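You operate a simulated robot arm through the tools that you are given. There is no shell and no other tool. Be economical: measure what you need, move in short steps, check, and stop when the job is done.

Carry out the task below with a simulated robot arm. There is one attempt and no reset: what you move stays moved.

JOB
Oil the steel plate with the white pad and close the tub again.
Fine: Take the oil from the black tub; put the pad back. Set down upright: white pad. A coat counts when it lies all over at full strength: go over it till it gets no stronger.
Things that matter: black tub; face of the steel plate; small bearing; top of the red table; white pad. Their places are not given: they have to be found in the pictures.

It is judged by the outcome, as a careful person would: the job done as asked, and still so three seconds after it is handed in. It fails if anything else is knocked over, pushed out of place, dropped, spilled or broken.

ROBOT AND FRAMES
A 7-joint arm with a two-finger parallel gripper, fixed in place. Base frame: the origin is at the foot of the arm, x ahead of it, y to its left, z up; the work surface is at about z = 0. Lengths are in mm, angles in rad, forces in N, time in s.
With the tool pointing down near the work surface it reaches from about 240 to 620 mm from the base axis. Its first joint turns from -1.152 to 1.152 rad. Payload 2.6 kg.
The TCP is the grasp point between the finger pads, 30 mm short of the fingertips. In the tool frame z runs along the fingers and y along their closing line. The gripper opens to 94 mm. The fingers are 28 mm wide and 10 mm thick; the gripper's body (50 by 96 mm) begins 55 mm behind the TCP.
Orientation is told as [roll, pitch, yaw] about the base's x, y, z axes, in that order, counted from this pose: with the fingers straight down and closing along the base's y, the tool's x points along the base's -x, its y along +y and its z along -z.

CONTROLS
- The arm moves only by the tool drive_tool. Its argument "increments" is a list of rows, each a list of 7 numbers: the shift along the base's x, y, z in units of 200 mm (1.0 is 200 mm), then the turn, a rotation vector about the base's x, y, z in units of 120 degrees (1.0 is 120 degrees), then the opening, from 0 (shut) to 1 (fully open). In form: [[x, y, z, ax, ay, az, grip], ...]. A call has 1 to 10 rows; each row is the pose to reach, as a shift and turn from the pose commanded when the call began. A call with a number of a shift or a turn outside -1 to 1 is refused whole. Rows are played at 5 a second. More than 50 mm and 0.15 rad between two rows, or a gripper value outside its range, and nothing of the call is played. Where a pose cannot be reached the arm comes as near as it can. A force on the tool above 40 N (or 10 N above the force at the start of the call, whichever is more), or a blocked arm, ends the call early, and 0.2 s more pass. Each finger travels about 72 mm/s and halts on what it meets, pressing with about 22 N; the grip force reading is that of the motor and also rises with nothing between the fingers. The clock runs only during rows and for 0.2 s after the last one: add rows that repeat a pose to give the fingers time. The reply holds the time, the measured pose of the TCP, the force on the tool along the base axes, the opening and the grip force, in the units named above and with some noise, with the torque about the TCP (base axes, N m) and any sound that the robot's microphone picked up.
- Cameras (640 x 400 px; columns grow to the right, rows downward): "scene" is fixed at [26.2, 427.2, 558.8]; the picture's right is [-0.85, -0.53, 0.00], its down [-0.33, 0.52, -0.79] and it looks along [0.42, -0.66, -0.62] (base axes); focal length 302 px, centre (320, 200). "wrist" rides on the gripper at [76, 14, -102] in the tool frame; the picture's right is [-0.18, 0.98, 0.00], its down [-0.75, -0.14, -0.64] and it looks along [-0.63, -0.12, 0.77] (tool axes); focal length 243 px, centre (320, 200).
- capture(camera): a new picture of that camera. The clock stands still meanwhile.
- probe_pixels(camera, pixels): for up to 12 pixels [column, row] of the newest picture of that camera ("zoom" is the newest enlarged one), the place [x, y, z] in the base frame of the surface seen there, good to about 3 mm. The clock stands still meanwhile.
- inspect(camera, box): a new picture of the part [left, top, right, bottom] of that camera's present view, enlarged. The clock stands still meanwhile.
- finish_job(): hands the job in; it is judged then, once.

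Go step by step. Measure first, check grasps and placings, and put right what went wrong. The budget is 80 turns and 34 pictures, counting those below and the enlarged ones. Unless the task says otherwise, let go and move clear before handing in, and close with one line.

The tools are called after "Request:" by a JSON object that holds its "name" and its "arguments". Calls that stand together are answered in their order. drive_tool: Moves the arm, as the interface text tells. Its arguments: {"type":"object","properties":{"increments":{"type":"array"}},"required":["increments"]} The other tools are called the same way: capture (camera) takes a picture; probe_pixels (camera, pixels) gives the place of the surface under pixels of a picture; inspect (camera, box) takes an enlarged picture of a part of a camera's view; finish_job () hands the job in.

At the start:

```text
t: 0.0
ee_pos: [387.7, -89.7, 332.0]
orientation: [0.001, 0.0, 0.0]
force: [0.0, -0.1, 0.5]
wrist_torque: [0.0, 0.01, 0.02]
grip_width: 94.2
grip_force: 0.0
```

scene: 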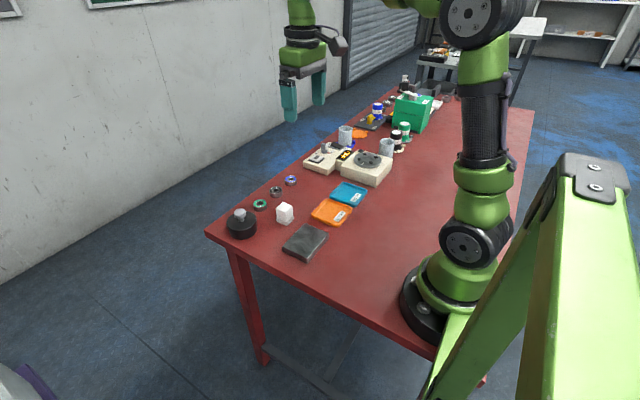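
wrist: 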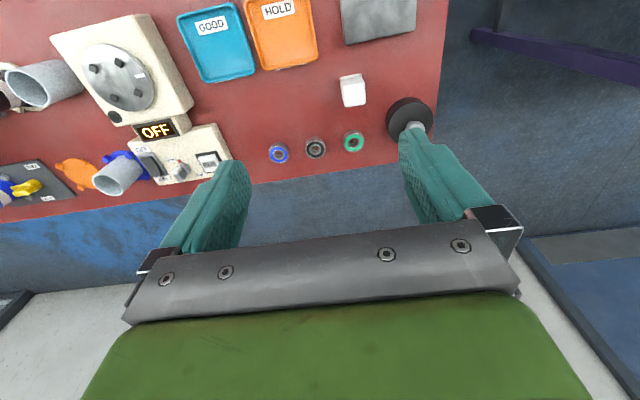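

The pictures show a black tub with a knob at scene (241,223), a white pad at (285,213), the steel plate at (305,242), and small bearings near (260-290,180-204). I'll enlarge this area to measure.

Request:
{"name": "inspect", "arguments": {"camera": "scene", "box": [200, 160, 360, 260]}}

Request:
{"name": "inspect", "arguments": {"camera": "wrist", "box": [240, 0, 480, 150]}}

```text
4.00 times, centred on (280, 210) of scene
```

zoom: 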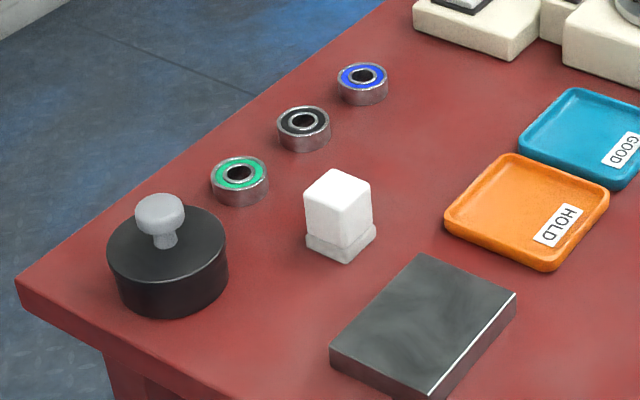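

```text
2.67 times, centred on (360, 75) of wrist
```

zoom: 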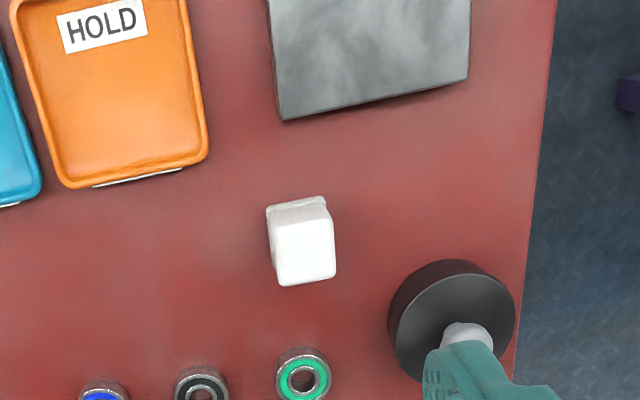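

The pad is a white block with a wider base and the tub has a knobbed lid. Next I'll probe the key points.

Request:
{"name": "probe_pixels", "arguments": {"camera": "scene", "pixels": [[240, 209], [241, 214], [252, 217], [237, 227], [229, 222], [284, 207], [276.5, 211], [285, 225], [306, 225], [327, 233.5], [307, 255], [285, 246.5]]}}

Request:
{"name": "probe_pixels", "arguments": {"camera": "zoom", "pixels": [[280, 280], [333, 275], [330, 222], [272, 230], [269, 207], [323, 200], [284, 115], [464, 76], [466, 335], [400, 310], [505, 310], [302, 352]]}}

```text
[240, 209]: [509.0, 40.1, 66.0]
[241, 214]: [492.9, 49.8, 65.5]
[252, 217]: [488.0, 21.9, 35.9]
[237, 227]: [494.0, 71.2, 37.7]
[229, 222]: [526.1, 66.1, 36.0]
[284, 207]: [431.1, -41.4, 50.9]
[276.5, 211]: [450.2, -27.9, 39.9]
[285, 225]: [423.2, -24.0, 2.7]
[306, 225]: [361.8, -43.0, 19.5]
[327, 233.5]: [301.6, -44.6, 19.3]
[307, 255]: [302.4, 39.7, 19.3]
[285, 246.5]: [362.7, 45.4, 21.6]
```

```text
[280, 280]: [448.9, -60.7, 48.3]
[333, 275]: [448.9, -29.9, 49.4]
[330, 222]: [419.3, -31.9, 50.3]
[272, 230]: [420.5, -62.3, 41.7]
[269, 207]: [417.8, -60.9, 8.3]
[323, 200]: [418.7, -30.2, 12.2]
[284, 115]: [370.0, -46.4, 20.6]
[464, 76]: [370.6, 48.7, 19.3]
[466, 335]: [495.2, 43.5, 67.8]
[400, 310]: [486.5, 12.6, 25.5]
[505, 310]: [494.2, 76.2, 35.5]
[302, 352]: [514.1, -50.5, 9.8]
```

The tub is centred near (500,47) with its lid top at z≈36 and the knob up to 68. The pad is at (434,-46) with its top at 50, and the plate spans x 297–370, y −47–49, with its top at about 19.5. I'll move above the tub and look again.

Request:
{"name": "drive_tool", "arguments": {"increments": [[0.093, 0.114, -0.15, 0, 0, 0, 1], [0.187, 0.228, -0.3, 0, 0, 0, 1], [0.28, 0.342, -0.45, 0, 0, 0, 1], [0.373, 0.456, -0.6, 0, 0, 0, 0.8], [0.467, 0.57, -0.75, 0, 0, 0, 0.6], [0.56, 0.685, -0.9, 0, 0, 0, 0.6], [0.56, 0.685, -0.9, 0, 0, 0, 0.6]]}}

Request:
{"name": "capture", "arguments": {"camera": "wrist"}}

```text
t: 1.6
ee_pos: [500.5, 48.9, 152.2]
orientation: [0.001, 0.0, 0.002]
force: [0.2, -0.5, -0.7]
wrist_torque: [-0.02, 0.02, 0.0]
grip_width: 56.6
grip_force: 0.1
```

```text
29 pictures are left
```

wrist: 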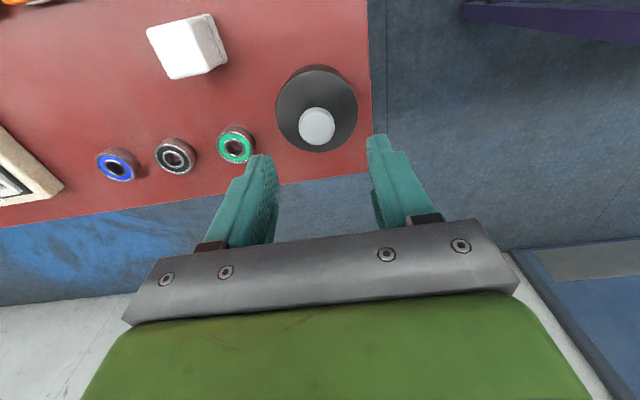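

The knob is at wrist (317,127). I'll probe its edges and the lid's edges.

Request:
{"name": "probe_pixels", "arguments": {"camera": "wrist", "pixels": [[302, 126], [332, 126], [317, 111], [317, 140], [317, 126], [282, 105], [352, 105], [312, 78], [300, 145], [345, 140]]}}

```text
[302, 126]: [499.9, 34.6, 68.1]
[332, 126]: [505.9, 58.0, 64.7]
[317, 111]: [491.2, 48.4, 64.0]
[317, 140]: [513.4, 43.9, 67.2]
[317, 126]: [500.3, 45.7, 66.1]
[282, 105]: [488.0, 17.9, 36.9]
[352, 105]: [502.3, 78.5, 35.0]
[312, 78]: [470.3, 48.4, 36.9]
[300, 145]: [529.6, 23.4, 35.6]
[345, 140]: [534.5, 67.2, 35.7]
```

The knob centre is about (502,46.5) and its radius about 12. I'll descend to z=70 and close on it.

Request:
{"name": "drive_tool", "arguments": {"increments": [[0.01, -0.006, -0.15, 0, 0, 0, 0.6], [0.01, -0.006, -0.3, 0, 0, 0, 0.6], [0.01, -0.006, -0.4, 0, 0, 0, 0.6], [0.01, -0.006, -0.4, 0, 0, 0, 0.6], [0.01, -0.006, -0.4, 0, 0, 0, 0.15], [0.01, -0.006, -0.4, 0, 0, 0, 0.15], [0.01, -0.006, -0.4, 0, 0, 0, 0.1], [0.01, -0.006, -0.4, 0, 0, 0, 0.1]]}}

```text
t: 3.4
ee_pos: [503.1, 47.4, 70.5]
orientation: [0.0, -0.001, 0.001]
force: [-0.2, -0.5, 0.5]
wrist_torque: [0.01, 0.0, 0.04]
grip_width: 28.5
grip_force: 21.9
heard: snap
```

The fingers stopped at 28.5 mm on the knob, and I heard a snap. I'll take a close picture before lifting.

Request:
{"name": "inspect", "arguments": {"camera": "scene", "box": [192, 170, 304, 240]}}

```text
5.71 times, centred on (248, 205) of scene
```

zoom: 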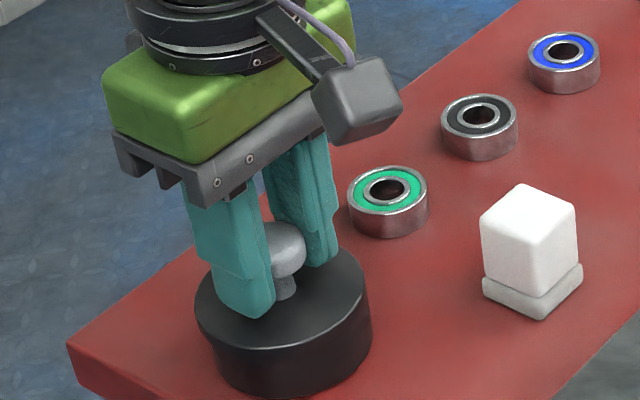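

The knob sits squarely between the fingers and nothing is broken. I'll lift gently.

Request:
{"name": "drive_tool", "arguments": {"increments": [[0, 0, 0.02, 0, 0, 0, 0.1], [0, 0, 0.05, 0, 0, 0, 0.1], [0, 0, 0.1, 0, 0, 0, 0.1], [0, 0, 0.1, 0, 0, 0, 0.1]]}}

Request:
{"name": "inspect", "arguments": {"camera": "scene", "box": [192, 170, 304, 240]}}

```text
t: 4.4
ee_pos: [503.3, 45.4, 91.4]
orientation: [0.001, -0.001, 0.001]
force: [-0.2, 0.3, -0.3]
wrist_torque: [0.01, 0.02, 0.01]
grip_width: 28.2
grip_force: 22.0
```

```text
5.71 times, centred on (248, 205) of scene
```

zoom: 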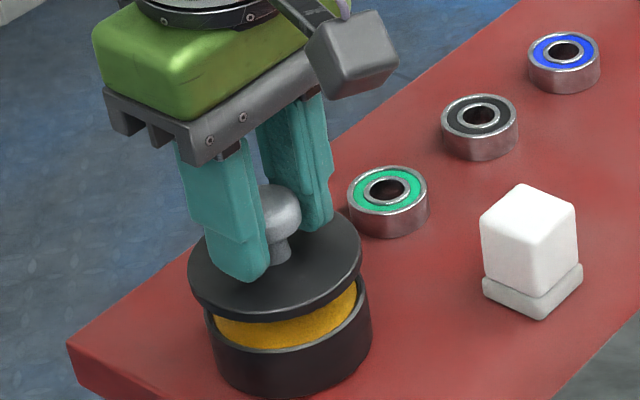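

The lid came off cleanly and the tub holds an amber oil-soaked filling. I'll set the lid upright on the clear table at about (420,46).

Request:
{"name": "drive_tool", "arguments": {"increments": [[0, 0, 0.1, 0, 0, 0, 0.1], [0, 0, 0.2, 0, 0, 0, 0.1], [-0.14, 0, 0.2, 0, 0, 0, 0.1], [-0.28, 0, 0.2, 0, 0, 0, 0.1], [-0.41, 0, 0.2, 0, 0, 0, 0.1], [-0.41, 0, 0.05, 0, 0, 0, 0.1], [-0.41, 0, -0.1, 0, 0, 0, 0.1], [-0.41, 0, -0.2, 0, 0, 0, 0.1], [-0.41, 0, -0.2, 0, 0, 0, 0.1]]}}

Request:
{"name": "inspect", "arguments": {"camera": "scene", "box": [200, 170, 344, 260]}}

```text
t: 6.4
ee_pos: [420.6, 45.2, 50.5]
orientation: [0.0, 0.001, -0.001]
force: [0.4, 0.2, -1.2]
wrist_torque: [0.02, 0.0, 0.05]
grip_width: 28.3
grip_force: 21.4
```

```text
4.44 times, centred on (272, 215) of scene
```

zoom: 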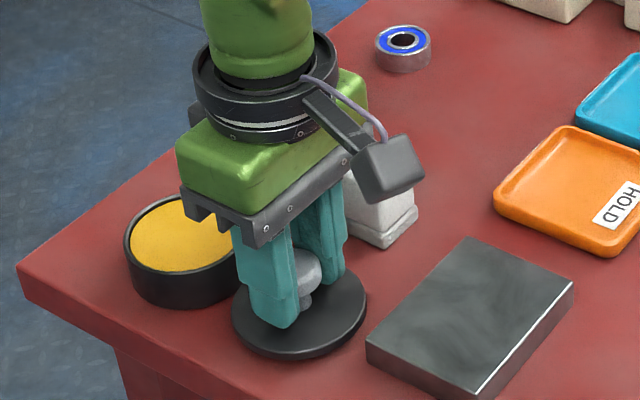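

The lid hangs about 10 mm above the table and clear of everything. I'll lower it slowly.

Request:
{"name": "drive_tool", "arguments": {"increments": [[0, 0, -0.015, 0, 0, 0, 0.1], [0, 0, -0.03, 0, 0, 0, 0.1], [0, 0, -0.04, 0, 0, 0, 0.1], [0, 0, -0.04, 0, 0, 0, 0.1]]}}

Request:
{"name": "probe_pixels", "arguments": {"camera": "zoom", "pixels": [[300, 345], [345, 320], [175, 230], [190, 260], [130, 240], [245, 275]]}}

```text
t: 7.4
ee_pos: [420.5, 46.6, 42.7]
orientation: [0.001, 0.0, 0.003]
force: [0.1, -0.1, -0.9]
wrist_torque: [0.0, -0.02, 0.01]
grip_width: 28.5
grip_force: 22.4
```

```text
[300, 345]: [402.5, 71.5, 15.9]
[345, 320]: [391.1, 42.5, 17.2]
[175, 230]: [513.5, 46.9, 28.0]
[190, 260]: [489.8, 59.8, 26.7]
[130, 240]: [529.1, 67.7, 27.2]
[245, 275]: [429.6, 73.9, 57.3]
```

Lid bottom should be about 2 mm above the table, and the oil surface is at z≈27. I'll go down to contact in 1 mm steps.

Request:
{"name": "drive_tool", "arguments": {"increments": [[0, 0, -0.005, 0, 0, 0, 0.1], [0, 0, -0.01, 0, 0, 0, 0.1], [0, 0, -0.01, 0, 0, 0, 0.1]]}}

```text
t: 8.2
ee_pos: [421.4, 45.6, 41.5]
orientation: [0.0, -0.001, 0.0]
force: [-0.5, 0.1, -0.3]
wrist_torque: [0.03, 0.01, 0.01]
grip_width: 28.3
grip_force: 22.2
```

Request:
{"name": "drive_tool", "arguments": {"increments": [[0, 0, -0.004, 0, 0, 0, 0.1], [0, 0, -0.008, 0, 0, 0, 0.1], [0, 0, -0.008, 0, 0, 0, 0.1]]}}

```text
t: 9.0
ee_pos: [420.5, 46.8, 40.9]
orientation: [-0.001, -0.003, 0.001]
force: [-2.9, -3.0, 11.1]
wrist_torque: [0.02, 0.16, -0.03]
grip_width: 28.3
grip_force: 22.4
```

The 11 N reading shows the lid resting on the table at TCP z≈41. I'll release it, rise, and move over the pad at (434,-46).

Request:
{"name": "drive_tool", "arguments": {"increments": [[0, 0, 0.004, 0, 0, 0, 0.2], [0, 0, 0.006, 0, 0, 0, 0.5], [0, 0, 0.006, 0, 0, 0, 0.55], [0, 0, 0.006, 0, 0, 0, 0.55], [0, 0, 0.15, 0, 0, 0, 0.55], [0, 0, 0.35, 0, 0, 0, 0.55], [0, 0, 0.55, 0, 0, 0, 0.55], [0.035, -0.23, 0.6, 0, 0, 0, 0.55], [0.065, -0.46, 0.6, 0, 0, 0, 0.55], [0.065, -0.46, 0.6, 0, 0, 0, 0.55]]}}

Request:
{"name": "capture", "arguments": {"camera": "wrist"}}

Request:
{"name": "inspect", "arguments": {"camera": "scene", "box": [200, 170, 344, 260]}}

```text
t: 11.2
ee_pos: [434.3, -46.8, 161.1]
orientation: [0.001, 0.001, 0.001]
force: [0.1, -1.0, 0.4]
wrist_torque: [-0.01, -0.03, 0.03]
grip_width: 51.6
grip_force: 0.1
```

```text
25 pictures are left
```

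wrist: 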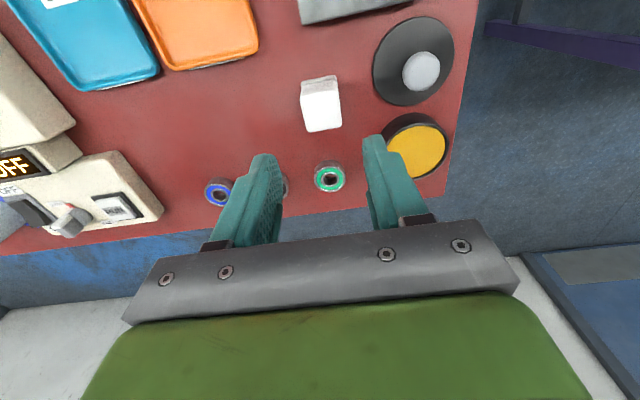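

```text
4.44 times, centred on (272, 215) of scene
```

zoom: 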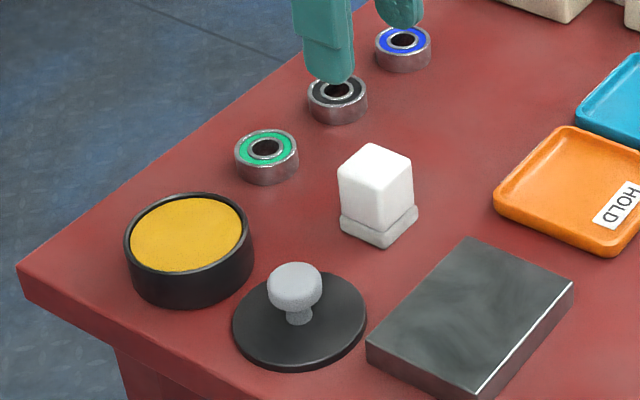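

The lid stands upright and the open tub and pad are clear. I'll probe the pad, tub rim and plate corners precisely.

Request:
{"name": "probe_pixels", "arguments": {"camera": "wrist", "pixels": [[308, 129], [339, 126], [336, 92], [304, 95], [303, 79], [334, 77], [322, 108], [416, 152], [391, 149], [444, 147], [416, 128], [418, 175]]}}

Request:
{"name": "probe_pixels", "arguments": {"camera": "zoom", "pixels": [[376, 158], [376, 195], [376, 237], [343, 223], [415, 213], [470, 242], [568, 284], [475, 383], [373, 345], [470, 310], [187, 235], [192, 305]]}}

```text
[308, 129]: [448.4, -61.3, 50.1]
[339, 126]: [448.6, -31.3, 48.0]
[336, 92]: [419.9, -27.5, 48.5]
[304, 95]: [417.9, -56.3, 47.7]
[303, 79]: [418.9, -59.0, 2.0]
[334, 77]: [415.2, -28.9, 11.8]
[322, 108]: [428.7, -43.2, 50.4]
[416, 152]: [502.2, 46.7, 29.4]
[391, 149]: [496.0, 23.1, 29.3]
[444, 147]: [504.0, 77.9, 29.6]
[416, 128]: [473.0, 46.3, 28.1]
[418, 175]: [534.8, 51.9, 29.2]
```

```text
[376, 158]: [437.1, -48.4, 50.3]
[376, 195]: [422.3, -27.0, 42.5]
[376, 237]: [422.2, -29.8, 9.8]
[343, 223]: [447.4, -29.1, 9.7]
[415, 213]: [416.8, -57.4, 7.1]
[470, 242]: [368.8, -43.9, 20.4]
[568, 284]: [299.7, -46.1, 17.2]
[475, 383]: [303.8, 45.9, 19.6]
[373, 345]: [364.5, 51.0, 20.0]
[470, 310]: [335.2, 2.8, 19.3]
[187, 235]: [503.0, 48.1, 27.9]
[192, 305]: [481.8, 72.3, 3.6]
```

The pad centre is about (433.5,-45), 30 mm square, with its top at 50. I'll descend to TCP z=52 and grip the body above the felt.

Request:
{"name": "drive_tool", "arguments": {"increments": [[0, 0.004, -0.2, 0, 0, 0, 0.55], [0, 0.004, -0.4, 0, 0, 0, 0.55], [0, 0.004, -0.545, 0, 0, 0, 0.55], [0, 0.004, -0.545, 0, 0, 0, 0.55], [0, 0.004, -0.545, 0, 0, 0, 0.25], [0, 0.004, -0.545, 0, 0, 0, 0.2], [0, 0.004, -0.545, 0, 0, 0, 0.2], [0, 0.004, -0.545, 0, 0, 0, 0.2]]}}

```text
t: 13.0
ee_pos: [433.8, -43.9, 51.2]
orientation: [-0.001, 0.001, -0.001]
force: [0.1, 1.0, 0.7]
wrist_torque: [0.03, 0.01, 0.0]
grip_width: 37.6
grip_force: 21.9
```

The width reads 37.6, wider than I estimated for the body. I'll hold for a moment and look at the grasp.

Request:
{"name": "drive_tool", "arguments": {"increments": [[0, 0, 0, 0, 0, 0, 0.2], [0, 0, 0, 0, 0, 0, 0.2]]}}

Request:
{"name": "inspect", "arguments": {"camera": "scene", "box": [232, 170, 328, 230]}}

```text
t: 13.6
ee_pos: [434.9, -44.9, 51.1]
orientation: [0.0, 0.0, 0.0]
force: [0.2, 0.1, -0.6]
wrist_torque: [0.02, 0.01, 0.03]
grip_width: 37.6
grip_force: 22.1
```

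```text
6.67 times, centred on (280, 200) of scene
```

zoom: 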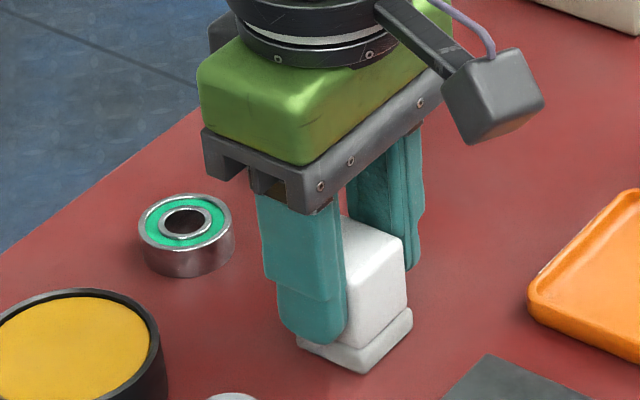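

The grasp is good, with the felt clear below the fingers. I'll lift the pad and carry it above the tub at (503,47).

Request:
{"name": "drive_tool", "arguments": {"increments": [[0, 0, 0.1, 0, 0, 0, 0.2], [0, 0, 0.25, 0, 0, 0, 0.2], [0, 0, 0.4, 0, 0, 0, 0.2], [0.12, 0.153, 0.4, 0, 0, 0, 0.2], [0.24, 0.306, 0.4, 0, 0, 0, 0.2], [0.345, 0.458, 0.4, 0, 0, 0, 0.2], [0.345, 0.458, 0.3, 0, 0, 0, 0.2], [0.345, 0.458, 0.2, 0, 0, 0, 0.2], [0.345, 0.458, 0.2, 0, 0, 0, 0.2]]}}

Request:
{"name": "inspect", "arguments": {"camera": "scene", "box": [192, 170, 304, 240]}}

Request:
{"name": "capture", "arguments": {"camera": "wrist"}}

```text
t: 15.6
ee_pos: [502.1, 45.3, 91.0]
orientation: [-0.001, 0.0, 0.0]
force: [0.3, -0.3, -0.1]
wrist_torque: [0.02, 0.02, 0.02]
grip_width: 37.7
grip_force: 21.9
```

```text
5.71 times, centred on (248, 205) of scene
```

zoom: 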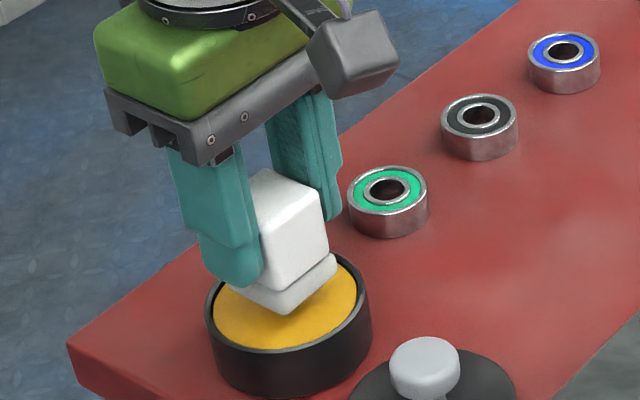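

```text
21 pictures are left
```

wrist: 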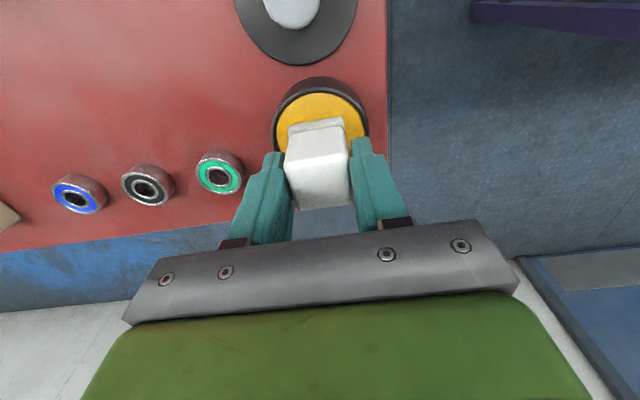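

The pad is centred over the oil. I'll lower it to a gentle press.

Request:
{"name": "drive_tool", "arguments": {"increments": [[0.002, 0.003, -0.03, 0, 0, 0, 0.2], [0.002, 0.003, -0.055, 0, 0, 0, 0.2], [0.002, 0.003, -0.06, 0, 0, 0, 0.2], [0.002, 0.003, -0.065, 0, 0, 0, 0.2], [0.002, 0.003, -0.065, 0, 0, 0, 0.2]]}}

```text
t: 16.8
ee_pos: [503.7, 47.5, 79.7]
orientation: [0.0, -0.003, 0.0]
force: [-4.4, -0.1, 11.4]
wrist_torque: [-0.07, 0.13, 0.01]
grip_width: 37.8
grip_force: 22.0
```

Contact reads 11 N at z≈79.7. I'll hold for a second to soak, then lift and look at the felt.

Request:
{"name": "drive_tool", "arguments": {"increments": [[0, 0, 0, 0, 0, 0, 0.2], [0, 0, 0, 0, 0, 0, 0.2], [0, 0, 0, 0, 0, 0, 0.2], [0, 0, 0, 0, 0, 0, 0.2], [0, 0, 0.05, 0, 0, 0, 0.2], [0, 0, 0.1, 0, 0, 0, 0.2], [0, 0, 0.25, 0, 0, 0, 0.2], [0, 0, 0.25, 0, 0, 0, 0.2]]}}

Request:
{"name": "inspect", "arguments": {"camera": "scene", "box": [192, 150, 304, 220]}}

```text
t: 18.6
ee_pos: [503.2, 45.9, 128.9]
orientation: [0.0, 0.001, 0.001]
force: [-0.4, 0.4, -0.1]
wrist_torque: [-0.04, 0.0, 0.03]
grip_width: 37.9
grip_force: 21.5
```

```text
5.71 times, centred on (248, 185) of scene
```

zoom: 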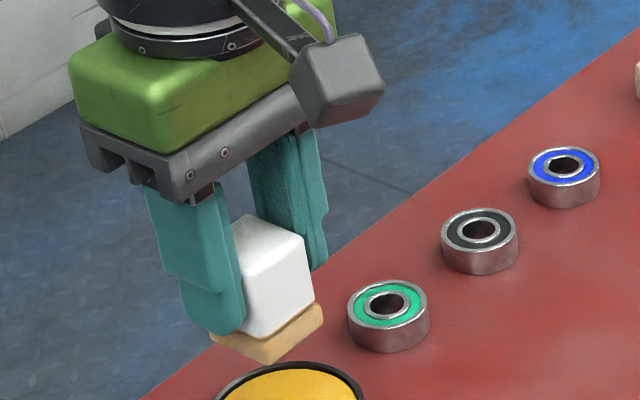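

The felt is soaked amber. I'll carry it around the lid to above the plate's far corner at (355,36).

Request:
{"name": "drive_tool", "arguments": {"increments": [[-0.175, -0.14, 0, 0, 0, 0, 0.2], [-0.35, -0.275, 0, 0, 0, 0, 0.2], [-0.55, -0.275, 0, 0, 0, 0, 0.2], [-0.65, -0.15, 0, 0, 0, 0, 0.2], [-0.74, -0.055, 0, 0, 0, 0, 0.2], [-0.74, -0.055, -0.12, 0, 0, 0, 0.2], [-0.74, -0.055, -0.24, 0, 0, 0, 0.2], [-0.74, -0.055, -0.24, 0, 0, 0, 0.2]]}}

Request:
{"name": "inspect", "arguments": {"camera": "scene", "box": [240, 190, 352, 260]}}

```text
t: 20.4
ee_pos: [355.7, 35.6, 80.3]
orientation: [0.001, -0.001, 0.002]
force: [-0.5, -0.5, -0.2]
wrist_torque: [0.02, -0.01, 0.02]
grip_width: 37.4
grip_force: 22.3
```

```text
5.71 times, centred on (296, 225) of scene
```

zoom: 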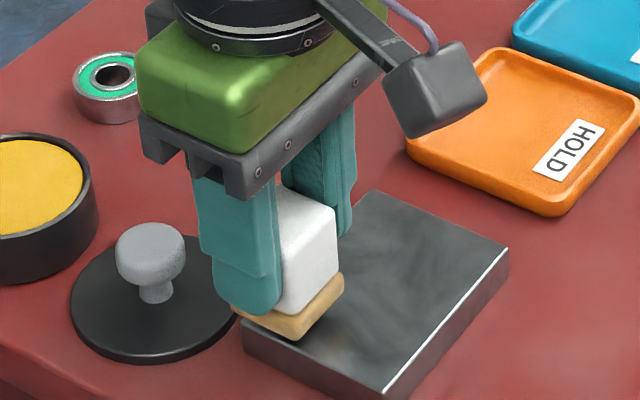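

The pad hovers about 9 mm over the plate corner. I'll lower to light contact.

Request:
{"name": "drive_tool", "arguments": {"increments": [[0, 0, -0.03, 0, 0, 0, 0.2], [0, 0, -0.042, 0, 0, 0, 0.2], [0, 0, -0.047, 0, 0, 0, 0.2], [0, 0, -0.047, 0, 0, 0, 0.2]]}}

```text
t: 21.4
ee_pos: [355.2, 36.8, 71.3]
orientation: [0.001, 0.0, -0.001]
force: [-4.7, 0.2, 12.6]
wrist_torque: [0.05, 0.14, -0.01]
grip_width: 37.7
grip_force: 21.6
```

There is contact at 12.6 N. I'll ease off slightly and stroke lane 1 along −y in short steps.

Request:
{"name": "drive_tool", "arguments": {"increments": [[0, 0, 0.002, 0, 0, 0, 0.2], [0, -0.06, 0.002, 0, 0, 0, 0.2], [0, -0.12, 0.002, 0, 0, 0, 0.2], [0, -0.18, 0.002, 0, 0, 0, 0.2], [0, -0.24, 0.002, 0, 0, 0, 0.2], [0, -0.3, 0.002, 0, 0, 0, 0.2], [0, -0.345, 0.002, 0, 0, 0, 0.2], [0, -0.345, 0.002, 0, 0, 0, 0.2]]}}

Request:
{"name": "inspect", "arguments": {"camera": "scene", "box": [240, 190, 352, 260]}}

```text
t: 23.2
ee_pos: [355.1, -32.2, 71.8]
orientation: [0.001, 0.0, 0.001]
force: [-0.3, -0.4, -0.4]
wrist_torque: [0.01, 0.0, 0.03]
grip_width: 37.6
grip_force: 22.2
```

```text
5.71 times, centred on (296, 225) of scene
```

zoom: 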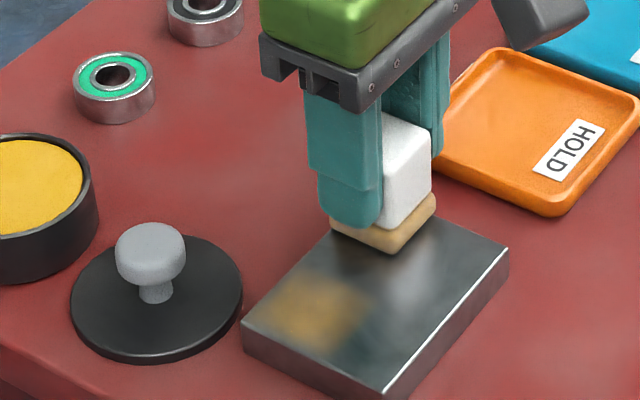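

Contact was lost after easing off, and only the first patch took oil, at zoom (315,310). I'll press again with 1.0 mm more and stroke back, overlapping the edges slightly.

Request:
{"name": "drive_tool", "arguments": {"increments": [[0.005, 0, -0.004, 0, 0, 0, 0.2], [0.01, -0.005, -0.005, 0, 0, 0, 0.2], [0.01, 0.05, -0.005, 0, 0, 0, 0.2], [0.01, 0.1, -0.005, 0, 0, 0, 0.2], [0.01, 0.15, -0.005, 0, 0, 0, 0.2]]}}

```text
t: 24.4
ee_pos: [358.3, -1.2, 70.6]
orientation: [-0.001, -0.003, -0.001]
force: [1.6, -4.1, 12.0]
wrist_torque: [-0.11, -0.05, -0.02]
grip_width: 37.6
grip_force: 21.9
```

12 N is steady and sliding works. I'll continue the lane to the +y edge and return.

Request:
{"name": "drive_tool", "arguments": {"increments": [[0, 0.05, 0, 0, 0, 0, 0.2], [0, 0.1, 0, 0, 0, 0, 0.2], [0, 0.15, 0, 0, 0, 0, 0.2], [0, 0.2, 0, 0, 0, 0, 0.2], [0, 0.215, 0, 0, 0, 0, 0.2], [-0.05, 0.215, 0, 0, 0, 0, 0.2], [-0.105, 0.215, 0, 0, 0, 0, 0.2], [-0.105, 0.16, 0, 0, 0, 0, 0.2], [-0.105, 0.1, 0, 0, 0, 0, 0.2], [-0.105, 0.04, 0, 0, 0, 0, 0.2]]}}

```text
t: 26.6
ee_pos: [336.5, 6.3, 70.0]
orientation: [-0.002, -0.002, 0.002]
force: [0.6, 5.3, 18.7]
wrist_torque: [0.04, -0.01, 0.06]
grip_width: 37.6
grip_force: 21.9
```

18.7 N is a little firm, so I'll ease 0.3 mm and continue across to lane 3.

Request:
{"name": "drive_tool", "arguments": {"increments": [[0, -0.05, 0.0015, 0, 0, 0, 0.2], [0, -0.1, 0.0015, 0, 0, 0, 0.2], [0, -0.15, 0.0015, 0, 0, 0, 0.2], [0, -0.2, 0.0015, 0, 0, 0, 0.2], [-0.06, -0.205, 0.0015, 0, 0, 0, 0.2], [-0.12, -0.205, 0.0015, 0, 0, 0, 0.2], [-0.12, -0.15, 0.0015, 0, 0, 0, 0.2], [-0.12, -0.1, 0.0015, 0, 0, 0, 0.2], [-0.12, -0.05, 0.0015, 0, 0, 0, 0.2], [-0.12, 0, 0.0015, 0, 0, 0, 0.2]]}}

Request:
{"name": "inspect", "arguments": {"camera": "scene", "box": [240, 190, 352, 260]}}

```text
t: 28.8
ee_pos: [311.8, 5.2, 71.3]
orientation: [0.001, 0.001, 0.001]
force: [0.5, -0.7, -1.0]
wrist_torque: [0.06, -0.01, 0.0]
grip_width: 37.3
grip_force: 22.1
```

```text
5.71 times, centred on (296, 225) of scene
```

zoom: 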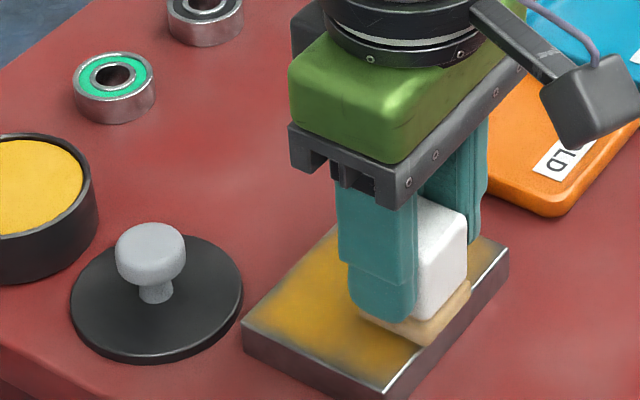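

Most of the plate is coated, but contact was lost again at z=71.3. I'll press 1 mm lower and finish lane 3 in both directions.

Request:
{"name": "drive_tool", "arguments": {"increments": [[0, 0, -0.006, 0, 0, 0, 0.2], [0, 0.05, -0.006, 0, 0, 0, 0.2], [0, 0.1, -0.006, 0, 0, 0, 0.2], [0, 0.15, -0.006, 0, 0, 0, 0.2], [0, 0.175, -0.006, 0, 0, 0, 0.2], [0, 0.12, -0.006, 0, 0, 0, 0.2], [0, 0.06, -0.006, 0, 0, 0, 0.2], [0, 0, -0.006, 0, 0, 0, 0.2]]}}

```text
t: 30.6
ee_pos: [311.1, 4.9, 69.0]
orientation: [0.0, -0.001, 0.002]
force: [0.7, 3.8, 11.2]
wrist_torque: [0.04, -0.01, 0.01]
grip_width: 37.5
grip_force: 21.7
```

Good contact at 11 N. I'll finish lane 3 to the −y edge, step to the middle lane and come back.

Request:
{"name": "drive_tool", "arguments": {"increments": [[0, -0.05, 0, 0, 0, 0, 0.2], [0, -0.1, 0, 0, 0, 0, 0.2], [0, -0.15, 0, 0, 0, 0, 0.2], [0, -0.205, 0, 0, 0, 0, 0.2], [0.06, -0.205, 0, 0, 0, 0, 0.2], [0.11, -0.205, 0, 0, 0, 0, 0.2], [0.11, -0.15, 0, 0, 0, 0, 0.2], [0.11, -0.1, 0, 0, 0, 0, 0.2], [0.11, -0.05, 0, 0, 0, 0, 0.2], [0.11, 0, 0, 0, 0, 0, 0.2]]}}

```text
t: 32.8
ee_pos: [333.7, 4.8, 69.7]
orientation: [-0.002, 0.003, 0.001]
force: [-0.1, -0.8, -0.6]
wrist_torque: [-0.03, 0.0, -0.05]
grip_width: 37.6
grip_force: 21.9
```

Force is zero again at 69.7, so the pad seems to creep up in the grip. I'll lift and look at the pad and the coat.

Request:
{"name": "drive_tool", "arguments": {"increments": [[0, 0, 0.1, 0, 0, 0, 0.2], [-0.05, -0.1, 0.3, 0, 0, 0, 0.2], [-0.1, -0.3, 0.4, 0, 0, 0, 0.2], [-0.1, -0.5, 0.4, 0, 0, 0, 0.2], [-0.1, -0.5, 0.4, 0, 0, 0, 0.2]]}}

Request:
{"name": "inspect", "arguments": {"camera": "scene", "box": [240, 160, 400, 260]}}

```text
t: 34.0
ee_pos: [312.4, -97.6, 149.4]
orientation: [0.001, 0.0, 0.003]
force: [-0.4, 0.1, -0.4]
wrist_torque: [0.0, 0.0, 0.0]
grip_width: 37.6
grip_force: 22.1
```

```text
4.00 times, centred on (320, 210) of scene
```

zoom: 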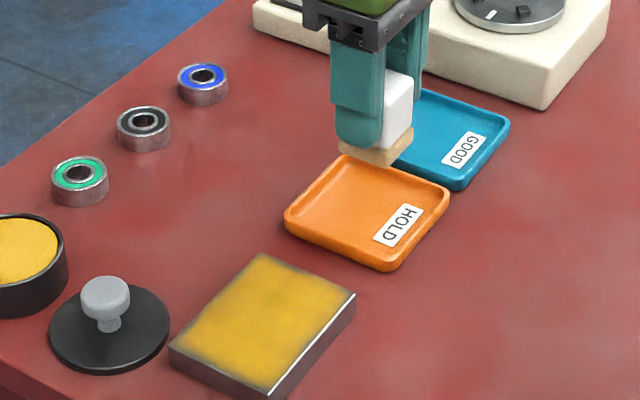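

Coat covers most of the plate, and the pad is still square in the grip. I'll move off the trays, back over bare space beside the plate, and enlarge the plate.

Request:
{"name": "drive_tool", "arguments": {"increments": [[0, 0, 0, 0, 0, 0, 0.2]]}}

Request:
{"name": "inspect", "arguments": {"camera": "scene", "box": [276, 216, 340, 256]}}

Request:
{"name": "probe_pixels", "arguments": {"camera": "scene", "pixels": [[306, 225]]}}

```text
t: 34.4
ee_pos: [312.7, -96.7, 146.7]
orientation: [-0.001, 0.0, -0.001]
force: [0.1, -0.1, -0.8]
wrist_torque: [0.01, 0.0, 0.01]
grip_width: 37.7
grip_force: 22.1
```

```text
10.00 times, centred on (308, 236) of scene
```

zoom: 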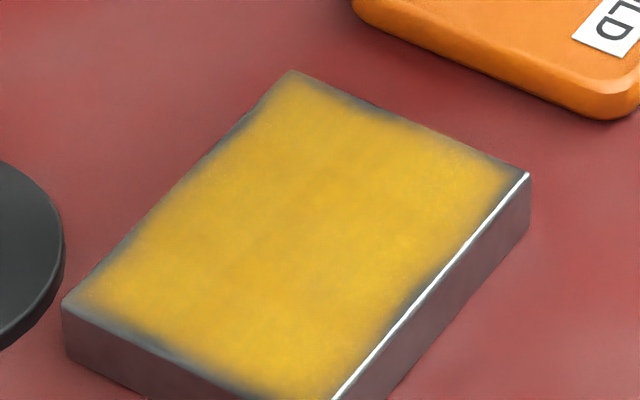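

```text
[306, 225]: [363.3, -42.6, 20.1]
```

The interior is full strength but all four rims are thin. I'll probe the exact corners so I can run a perimeter pass overlapping the edges.

Request:
{"name": "probe_pixels", "arguments": {"camera": "zoom", "pixels": [[293, 75], [522, 175], [334, 394], [68, 304], [180, 190], [425, 285], [410, 122], [200, 352], [480, 190], [120, 290]]}}

```text
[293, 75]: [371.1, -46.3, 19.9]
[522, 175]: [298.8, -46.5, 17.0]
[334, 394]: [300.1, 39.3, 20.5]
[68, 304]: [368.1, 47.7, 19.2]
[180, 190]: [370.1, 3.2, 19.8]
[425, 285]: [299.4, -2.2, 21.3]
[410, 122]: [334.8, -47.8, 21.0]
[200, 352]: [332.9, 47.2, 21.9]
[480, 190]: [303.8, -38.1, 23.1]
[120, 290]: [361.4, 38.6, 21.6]
```

The plate is x 298–371, y −48–48. I'll do a perimeter pass with pad centre at x 306/363, y ±40, starting by approaching (306,-40).

Request:
{"name": "drive_tool", "arguments": {"increments": [[-0.035, 0.14, -0.1, 0, 0, 0, 0.2], [-0.035, 0.275, -0.2, 0, 0, 0, 0.2], [-0.035, 0.275, -0.3, 0, 0, 0, 0.2], [-0.035, 0.275, -0.37, 0, 0, 0, 0.2], [-0.035, 0.275, -0.37, 0, 0, 0, 0.2]]}}

```text
t: 35.6
ee_pos: [306.9, -41.0, 75.2]
orientation: [0.0, -0.001, -0.001]
force: [0.0, -0.4, 0.0]
wrist_torque: [0.04, 0.0, 0.02]
grip_width: 37.6
grip_force: 21.7
```

Request:
{"name": "drive_tool", "arguments": {"increments": [[0, 0, -0.02, 0, 0, 0, 0.2], [0, 0, -0.026, 0, 0, 0, 0.2], [0, 0, -0.03, 0, 0, 0, 0.2], [0, 0, -0.03, 0, 0, 0, 0.2]]}}

```text
t: 36.6
ee_pos: [307.8, -41.1, 68.6]
orientation: [0.0, 0.0, 0.001]
force: [-0.4, -0.3, 1.8]
wrist_torque: [-0.04, -0.05, 0.01]
grip_width: 37.6
grip_force: 21.6
```

Contact is just starting. I'll press 1 mm more and stroke the x=306 edge toward +y.

Request:
{"name": "drive_tool", "arguments": {"increments": [[0, 0, -0.005, 0, 0, 0, 0.2], [0, 0, -0.005, 0, 0, 0, 0.2], [0, 0.06, -0.005, 0, 0, 0, 0.2], [0, 0.12, -0.005, 0, 0, 0, 0.2], [0, 0.18, -0.005, 0, 0, 0, 0.2], [0, 0.24, -0.006, 0, 0, 0, 0.2], [0, 0.3, -0.006, 0, 0, 0, 0.2], [0, 0.36, -0.006, 0, 0, 0, 0.2], [0, 0.41, -0.006, 0, 0, 0, 0.2]]}}

```text
t: 38.6
ee_pos: [307.1, 41.1, 67.9]
orientation: [0.0, -0.002, 0.002]
force: [1.1, -5.2, 18.1]
wrist_torque: [-0.1, -0.1, -0.03]
grip_width: 37.6
grip_force: 22.2
```

Good pressure at 18 N. I'll stroke along the +y edge to x=363, then start along the far edge.

Request:
{"name": "drive_tool", "arguments": {"increments": [[0.06, 0, 0, 0, 0, 0, 0.2], [0.12, 0, 0, 0, 0, 0, 0.2], [0.18, 0, 0, 0, 0, 0, 0.2], [0.24, 0, 0, 0, 0, 0, 0.2], [0.285, 0, 0, 0, 0, 0, 0.2], [0.285, -0.06, 0, 0, 0, 0, 0.2], [0.285, -0.12, 0, 0, 0, 0, 0.2]]}}

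```text
t: 40.2
ee_pos: [363.4, 19.3, 66.6]
orientation: [0.001, 0.0, -0.001]
force: [0.6, 0.4, -1.1]
wrist_torque: [0.01, 0.03, -0.02]
grip_width: 37.7
grip_force: 22.2
```

Contact dropped out again (the pad creeps up a bit in the grip). I'll press 1.2 mm lower and redo this corner and edge.

Request:
{"name": "drive_tool", "arguments": {"increments": [[0, 0, -0.006, 0, 0, 0, 0.2], [0, 0.06, -0.006, 0, 0, 0, 0.2], [0, 0.115, -0.006, 0, 0, 0, 0.2], [-0.06, 0.115, -0.006, 0, 0, 0, 0.2], [-0.12, 0.115, -0.006, 0, 0, 0, 0.2], [-0.06, 0.115, -0.006, 0, 0, 0, 0.2], [0, 0.115, -0.006, 0, 0, 0, 0.2], [0, 0.06, -0.006, 0, 0, 0, 0.2], [0, 0, -0.007, 0, 0, 0, 0.2]]}}

```text
t: 42.2
ee_pos: [364.6, 17.0, 67.1]
orientation: [0.0, 0.0, 0.001]
force: [0.7, 1.9, 4.6]
wrist_torque: [0.14, -0.04, -0.03]
grip_width: 37.3
grip_force: 21.9
```

Contact is holding at about 5 N. I'll continue the far edge to y=−41, then along the −y edge.

Request:
{"name": "drive_tool", "arguments": {"increments": [[0, -0.06, -0.003, 0, 0, 0, 0.2], [0, -0.12, -0.003, 0, 0, 0, 0.2], [0, -0.18, -0.003, 0, 0, 0, 0.2], [0, -0.24, -0.003, 0, 0, 0, 0.2], [0, -0.295, -0.003, 0, 0, 0, 0.2], [-0.06, -0.295, -0.005, 0, 0, 0, 0.2], [-0.12, -0.295, -0.005, 0, 0, 0, 0.2]]}}

```text
t: 43.8
ee_pos: [341.5, -42.4, 64.8]
orientation: [-0.002, 0.0, 0.0]
force: [4.8, -1.4, 13.8]
wrist_torque: [-0.12, -0.25, 0.02]
grip_width: 37.6
grip_force: 21.6
```

Request:
{"name": "drive_tool", "arguments": {"increments": [[-0.06, 0, 0, 0, 0, 0, 0.2], [-0.12, 0, 0, 0, 0, 0, 0.2], [-0.175, 0, 0, 0, 0, 0, 0.2], [-0.175, 0.06, 0, 0, 0, 0, 0.2], [-0.175, 0.12, 0, 0, 0, 0, 0.2]]}}

```text
t: 45.0
ee_pos: [303.8, -16.3, 66.6]
orientation: [0.002, 0.003, 0.001]
force: [0.7, -0.4, -1.4]
wrist_torque: [-0.01, -0.01, 0.04]
grip_width: 37.6
grip_force: 22.6
```

The contact has dropped off again. I'll lift clear and inspect the plate.

Request:
{"name": "drive_tool", "arguments": {"increments": [[0, 0, 0.1, 0, 0, 0, 0.2], [0, -0.1, 0.3, 0, 0, 0, 0.2], [-0.05, -0.3, 0.35, 0, 0, 0, 0.2], [-0.05, -0.4, 0.35, 0, 0, 0, 0.2], [-0.05, -0.4, 0.35, 0, 0, 0, 0.2]]}}

Request:
{"name": "inspect", "arguments": {"camera": "scene", "box": [276, 216, 340, 256]}}

Request:
{"name": "inspect", "arguments": {"camera": "scene", "box": [240, 160, 400, 260]}}

```text
t: 46.2
ee_pos: [295.8, -99.1, 135.3]
orientation: [0.0, -0.002, 0.002]
force: [-0.3, 0.4, -0.2]
wrist_torque: [0.0, 0.03, -0.01]
grip_width: 37.5
grip_force: 21.9
```

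```text
10.00 times, centred on (308, 236) of scene
```

zoom: 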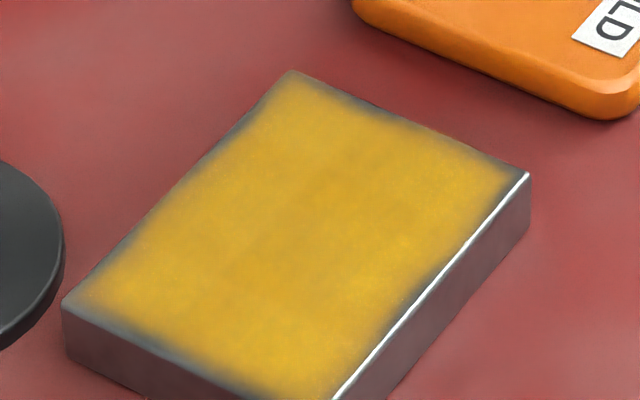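

```text
4.00 times, centred on (320, 210) of scene
```

zoom: 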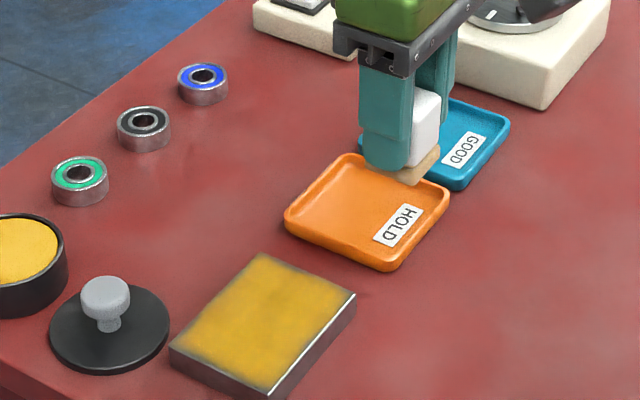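

The rim looks unchanged and the felt now looks paler, so it may be running dry. I'll go back to the tub for fresh oil.

Request:
{"name": "drive_tool", "arguments": {"increments": [[0.075, 0.21, 0, 0, 0, 0, 0.2], [0.225, 0.36, 0, 0, 0, 0, 0.2], [0.44, 0.41, 0, 0, 0, 0, 0.2], [0.65, 0.44, 0, 0, 0, 0, 0.2], [0.825, 0.56, 0, 0, 0, 0, 0.2], [0.975, 0.675, 0, 0, 0, 0, 0.2], [1.0, 0.715, 0, 0, 0, 0, 0.2], [1.0, 0.715, -0.1, 0, 0, 0, 0.2], [1.0, 0.715, -0.22, 0, 0, 0, 0.2], [1.0, 0.715, -0.22, 0, 0, 0, 0.2]]}}

Request:
{"name": "capture", "arguments": {"camera": "wrist"}}

Request:
{"name": "inspect", "arguments": {"camera": "scene", "box": [192, 170, 352, 270]}}

```text
t: 48.4
ee_pos: [495.2, 46.7, 90.9]
orientation: [0.001, 0.002, 0.001]
force: [-0.2, 0.9, -0.2]
wrist_torque: [-0.01, 0.02, -0.05]
grip_width: 37.7
grip_force: 21.9
```

```text
12 pictures are left
```

wrist: 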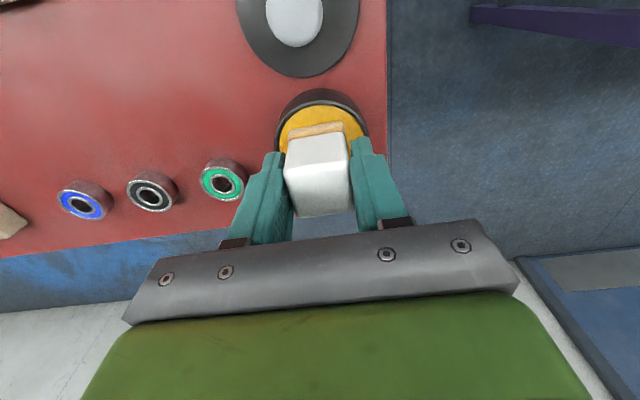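

```text
4.00 times, centred on (272, 220) of scene
```

zoom: 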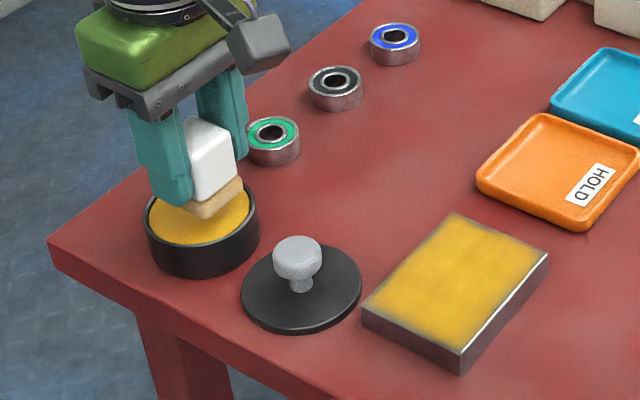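

Felt is noticeably paler, so a re-dip is right. I'll shift +7 mm in x to centre and press in.

Request:
{"name": "drive_tool", "arguments": {"increments": [[0.037, 0, -0.03, 0, 0, 0, 0.2], [0.037, 0, -0.06, 0, 0, 0, 0.2], [0.037, 0, -0.075, 0, 0, 0, 0.2], [0.037, 0, -0.08, 0, 0, 0, 0.2], [0.037, 0, -0.08, 0, 0, 0, 0.2]]}}

```text
t: 49.6
ee_pos: [502.8, 46.0, 74.3]
orientation: [-0.001, 0.0, 0.001]
force: [-0.2, -0.8, -0.5]
wrist_torque: [-0.01, 0.02, 0.04]
grip_width: 37.7
grip_force: 22.4
```

Request:
{"name": "drive_tool", "arguments": {"increments": [[0, 0, -0.005, 0, 0, 0, 0.2], [0, 0, -0.01, 0, 0, 0, 0.2], [0, 0, -0.01, 0, 0, 0, 0.2]]}}

```text
t: 50.4
ee_pos: [502.5, 47.3, 73.9]
orientation: [0.0, -0.002, 0.001]
force: [-1.4, 0.0, 7.2]
wrist_torque: [-0.02, 0.09, -0.03]
grip_width: 37.5
grip_force: 22.1
```

Contact is 7 N with the pad resting flat on the oil. I'll soak it a second, and while it rests there regrip 5 mm higher to undo the creep.

Request:
{"name": "drive_tool", "arguments": {"increments": [[0, 0, 0, 0, 0, 0, 0.2], [0, 0, 0, 0, 0, 0, 0.2], [0, 0, 0.002, 0, 0, 0, 0.46], [0, 0, 0.002, 0, 0, 0, 0.46], [0, 0, 0.028, 0, 0, 0, 0.46], [0, 0, 0.028, 0, 0, 0, 0.46], [0, 0, 0.028, 0, 0, 0, 0.2], [0, 0, 0.028, 0, 0, 0, 0.2], [0, 0, 0.028, 0, 0, 0, 0.2]]}}

```text
t: 52.4
ee_pos: [501.0, 46.1, 80.0]
orientation: [0.001, 0.0, -0.002]
force: [-0.2, 0.2, 1.0]
wrist_torque: [-0.06, 0.01, -0.03]
grip_width: 37.8
grip_force: 21.8
```

Regripped at 37.8 mm. I'll press once more to soak, lift, and carry the pad back around the lid.

Request:
{"name": "drive_tool", "arguments": {"increments": [[0, 0, -0.006, 0, 0, 0, 0.2], [0, 0, -0.006, 0, 0, 0, 0.2], [0, 0, -0.006, 0, 0, 0, 0.2], [0, 0, 0.1, 0, 0, 0, 0.2], [0, 0, 0.25, 0, 0, 0, 0.2], [-0.175, -0.14, 0.25, 0, 0, 0, 0.2], [-0.35, -0.275, 0.25, 0, 0, 0, 0.2], [-0.55, -0.275, 0.25, 0, 0, 0, 0.2], [-0.63, -0.1, 0.25, 0, 0, 0, 0.2], [-0.69, -0.025, 0.2, 0, 0, 0, 0.2]]}}

```text
t: 54.6
ee_pos: [365.5, 42.4, 120.6]
orientation: [0.0, 0.0, 0.001]
force: [-0.4, 0.2, 0.1]
wrist_torque: [0.01, 0.03, 0.0]
grip_width: 37.9
grip_force: 21.8
```

The pad is above the (363,41) corner. I'll descend to contact.

Request:
{"name": "drive_tool", "arguments": {"increments": [[-0.005, 0, -0.1, 0, 0, 0, 0.2], [-0.005, 0, -0.2, 0, 0, 0, 0.2], [-0.005, 0, -0.235, 0, 0, 0, 0.2], [-0.005, 0, -0.243, 0, 0, 0, 0.2], [-0.005, 0, -0.247, 0, 0, 0, 0.2], [-0.005, 0, -0.247, 0, 0, 0, 0.2]]}}

```text
t: 56.0
ee_pos: [363.4, 41.5, 70.2]
orientation: [0.001, 0.0, -0.001]
force: [-2.0, 0.0, 6.8]
wrist_torque: [-0.14, 0.13, -0.05]
grip_width: 37.8
grip_force: 22.1
```

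Contact at 7 N. I'll stroke the far edge from +y to −y, feeding down slightly to offset creep.

Request:
{"name": "drive_tool", "arguments": {"increments": [[0, 0, -0.002, 0, 0, 0, 0.2], [0, -0.06, -0.003, 0, 0, 0, 0.2], [0, -0.12, -0.003, 0, 0, 0, 0.2], [0, -0.18, -0.004, 0, 0, 0, 0.2], [0, -0.24, -0.004, 0, 0, 0, 0.2], [0, -0.3, -0.005, 0, 0, 0, 0.2], [0, -0.36, -0.005, 0, 0, 0, 0.2], [0, -0.41, -0.006, 0, 0, 0, 0.2]]}}

```text
t: 57.8
ee_pos: [361.7, -40.9, 68.2]
orientation: [0.0, 0.0, 0.001]
force: [0.6, 4.9, 15.6]
wrist_torque: [0.07, 0.0, 0.01]
grip_width: 37.6
grip_force: 22.2
```

Pressure is firm at 15.6 N. Next is the −y edge toward x=306.

Request:
{"name": "drive_tool", "arguments": {"increments": [[-0.06, 0, 0, 0, 0, 0, 0.2], [-0.12, 0, -0.001, 0, 0, 0, 0.2], [-0.18, 0, -0.002, 0, 0, 0, 0.2], [-0.24, 0, -0.003, 0, 0, 0, 0.2], [-0.285, 0, -0.004, 0, 0, 0, 0.2], [-0.285, 0, -0.004, 0, 0, 0, 0.2]]}}

```text
t: 59.2
ee_pos: [306.1, -41.7, 67.7]
orientation: [0.0, -0.001, -0.001]
force: [2.8, 1.0, 7.7]
wrist_torque: [-0.03, -0.2, 0.03]
grip_width: 37.6
grip_force: 21.4
```

Contact kept at 8 N. Next is the near edge, toward +y.

Request:
{"name": "drive_tool", "arguments": {"increments": [[0, 0.06, -0.002, 0, 0, 0, 0.2], [0, 0.12, -0.003, 0, 0, 0, 0.2], [0, 0.18, -0.004, 0, 0, 0, 0.2], [0, 0.24, -0.004, 0, 0, 0, 0.2], [0, 0.3, -0.005, 0, 0, 0, 0.2], [0, 0.36, -0.005, 0, 0, 0, 0.2], [0, 0.41, -0.006, 0, 0, 0, 0.2], [0, 0.41, -0.006, 0, 0, 0, 0.2]]}}

```text
t: 61.0
ee_pos: [306.6, 41.6, 67.3]
orientation: [-0.001, -0.001, 0.002]
force: [-0.6, -3.7, 13.0]
wrist_torque: [-0.06, -0.06, -0.07]
grip_width: 37.6
grip_force: 22.1
```

Pressure is 13 N. I'll do the +y edge back to x=363, then lift clear and look.

Request:
{"name": "drive_tool", "arguments": {"increments": [[0.06, 0, -0.001, 0, 0, 0, 0.2], [0.12, 0, -0.002, 0, 0, 0, 0.2], [0.18, 0, -0.003, 0, 0, 0, 0.2], [0.24, 0, -0.004, 0, 0, 0, 0.2], [0.285, 0, -0.005, 0, 0, 0, 0.2], [0.285, 0, -0.005, 0, 0, 0, 0.2]]}}

```text
t: 62.4
ee_pos: [363.8, 40.9, 65.2]
orientation: [0.001, 0.0, -0.001]
force: [-5.4, 0.3, 16.7]
wrist_torque: [-0.01, 0.08, -0.01]
grip_width: 37.6
grip_force: 21.5
```

All four edges were stroked under load. I'll lift and move toward the pad's home at (434,-45), staying high, and look at the plate.

Request:
{"name": "drive_tool", "arguments": {"increments": [[0, 0, 0.1, 0, 0, 0, 0.2], [0, 0, 0.3, 0, 0, 0, 0.2], [0, -0.2, 0.35, 0, 0, 0, 0.2], [0.12, -0.35, 0.35, 0, 0, 0, 0.2], [0.3, -0.43, 0.35, 0, 0, 0, 0.2], [0.352, -0.43, 0.35, 0, 0, 0, 0.2], [0.352, -0.43, 0.35, 0, 0, 0, 0.2]]}}

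Request:
{"name": "inspect", "arguments": {"camera": "scene", "box": [276, 216, 340, 256]}}

Request:
{"name": "inspect", "arguments": {"camera": "scene", "box": [208, 160, 320, 230]}}

```text
t: 64.0
ee_pos: [432.3, -46.7, 134.3]
orientation: [0.002, 0.001, 0.002]
force: [0.3, -0.3, -0.8]
wrist_torque: [-0.02, 0.0, 0.01]
grip_width: 37.6
grip_force: 21.9
```

```text
10.00 times, centred on (308, 236) of scene
```

zoom: 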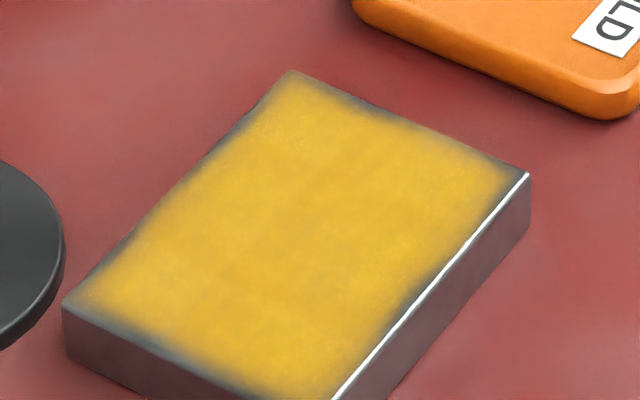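

```text
5.71 times, centred on (264, 195) of scene
```

zoom: 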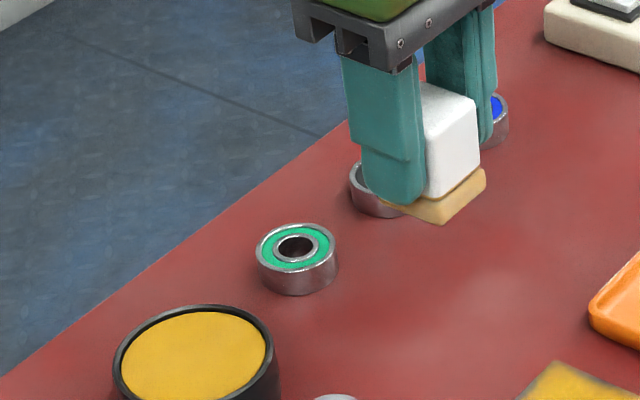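

The rim looks the same with fresh oil but the middle strip is slightly duller than the freshly oiled edges. I'll dip once more and go over the whole face again to be sure it's saturated.

Request:
{"name": "drive_tool", "arguments": {"increments": [[0.12, 0.153, 0, 0, 0, 0, 0.2], [0.24, 0.306, 0, 0, 0, 0, 0.2], [0.35, 0.463, 0, 0, 0, 0, 0.2], [0.35, 0.463, -0.1, 0, 0, 0, 0.2], [0.35, 0.463, -0.2, 0, 0, 0, 0.2], [0.35, 0.463, -0.28, 0, 0, 0, 0.2], [0.35, 0.463, -0.29, 0, 0, 0, 0.2], [0.35, 0.463, -0.296, 0, 0, 0, 0.2], [0.35, 0.463, -0.296, 0, 0, 0, 0.2]]}}

```text
t: 66.0
ee_pos: [503.9, 48.0, 76.8]
orientation: [0.0, 0.0, 0.001]
force: [0.8, -0.5, -1.1]
wrist_torque: [0.01, 0.04, 0.04]
grip_width: 38.0
grip_force: 22.4
```

Request:
{"name": "drive_tool", "arguments": {"increments": [[0, -0.004, -0.01, 0, 0, 0, 0.2], [0, -0.004, -0.018, 0, 0, 0, 0.2], [0, -0.004, -0.022, 0, 0, 0, 0.2], [0, -0.004, -0.022, 0, 0, 0, 0.2]]}}

```text
t: 67.0
ee_pos: [504.5, 47.2, 74.4]
orientation: [0.001, -0.004, 0.0]
force: [-4.0, 4.0, 18.1]
wrist_torque: [0.03, -0.02, 0.05]
grip_width: 37.5
grip_force: 22.1
```

Contact is firm on the oil at 18 N. I'll ease, regrip about 5 mm higher, press once more, and lift.

Request:
{"name": "drive_tool", "arguments": {"increments": [[0, 0, 0.004, 0, 0, 0, 0.2], [0, 0, 0.005, 0, 0, 0, 0.46], [0, 0, 0.005, 0, 0, 0, 0.46], [0, 0, 0.032, 0, 0, 0, 0.46], [0, 0, 0.032, 0, 0, 0, 0.46], [0, 0, 0.032, 0, 0, 0, 0.2], [0, 0, 0.032, 0, 0, 0, 0.2], [0, 0, 0.032, 0, 0, 0, 0.2], [0, 0, 0.026, 0, 0, 0, 0.2], [0, 0, 0.026, 0, 0, 0, 0.2]]}}

```text
t: 69.2
ee_pos: [504.6, 46.3, 78.6]
orientation: [-0.002, -0.002, 0.001]
force: [-2.4, -0.7, 10.2]
wrist_torque: [0.12, 0.15, -0.01]
grip_width: 37.5
grip_force: 22.3
```

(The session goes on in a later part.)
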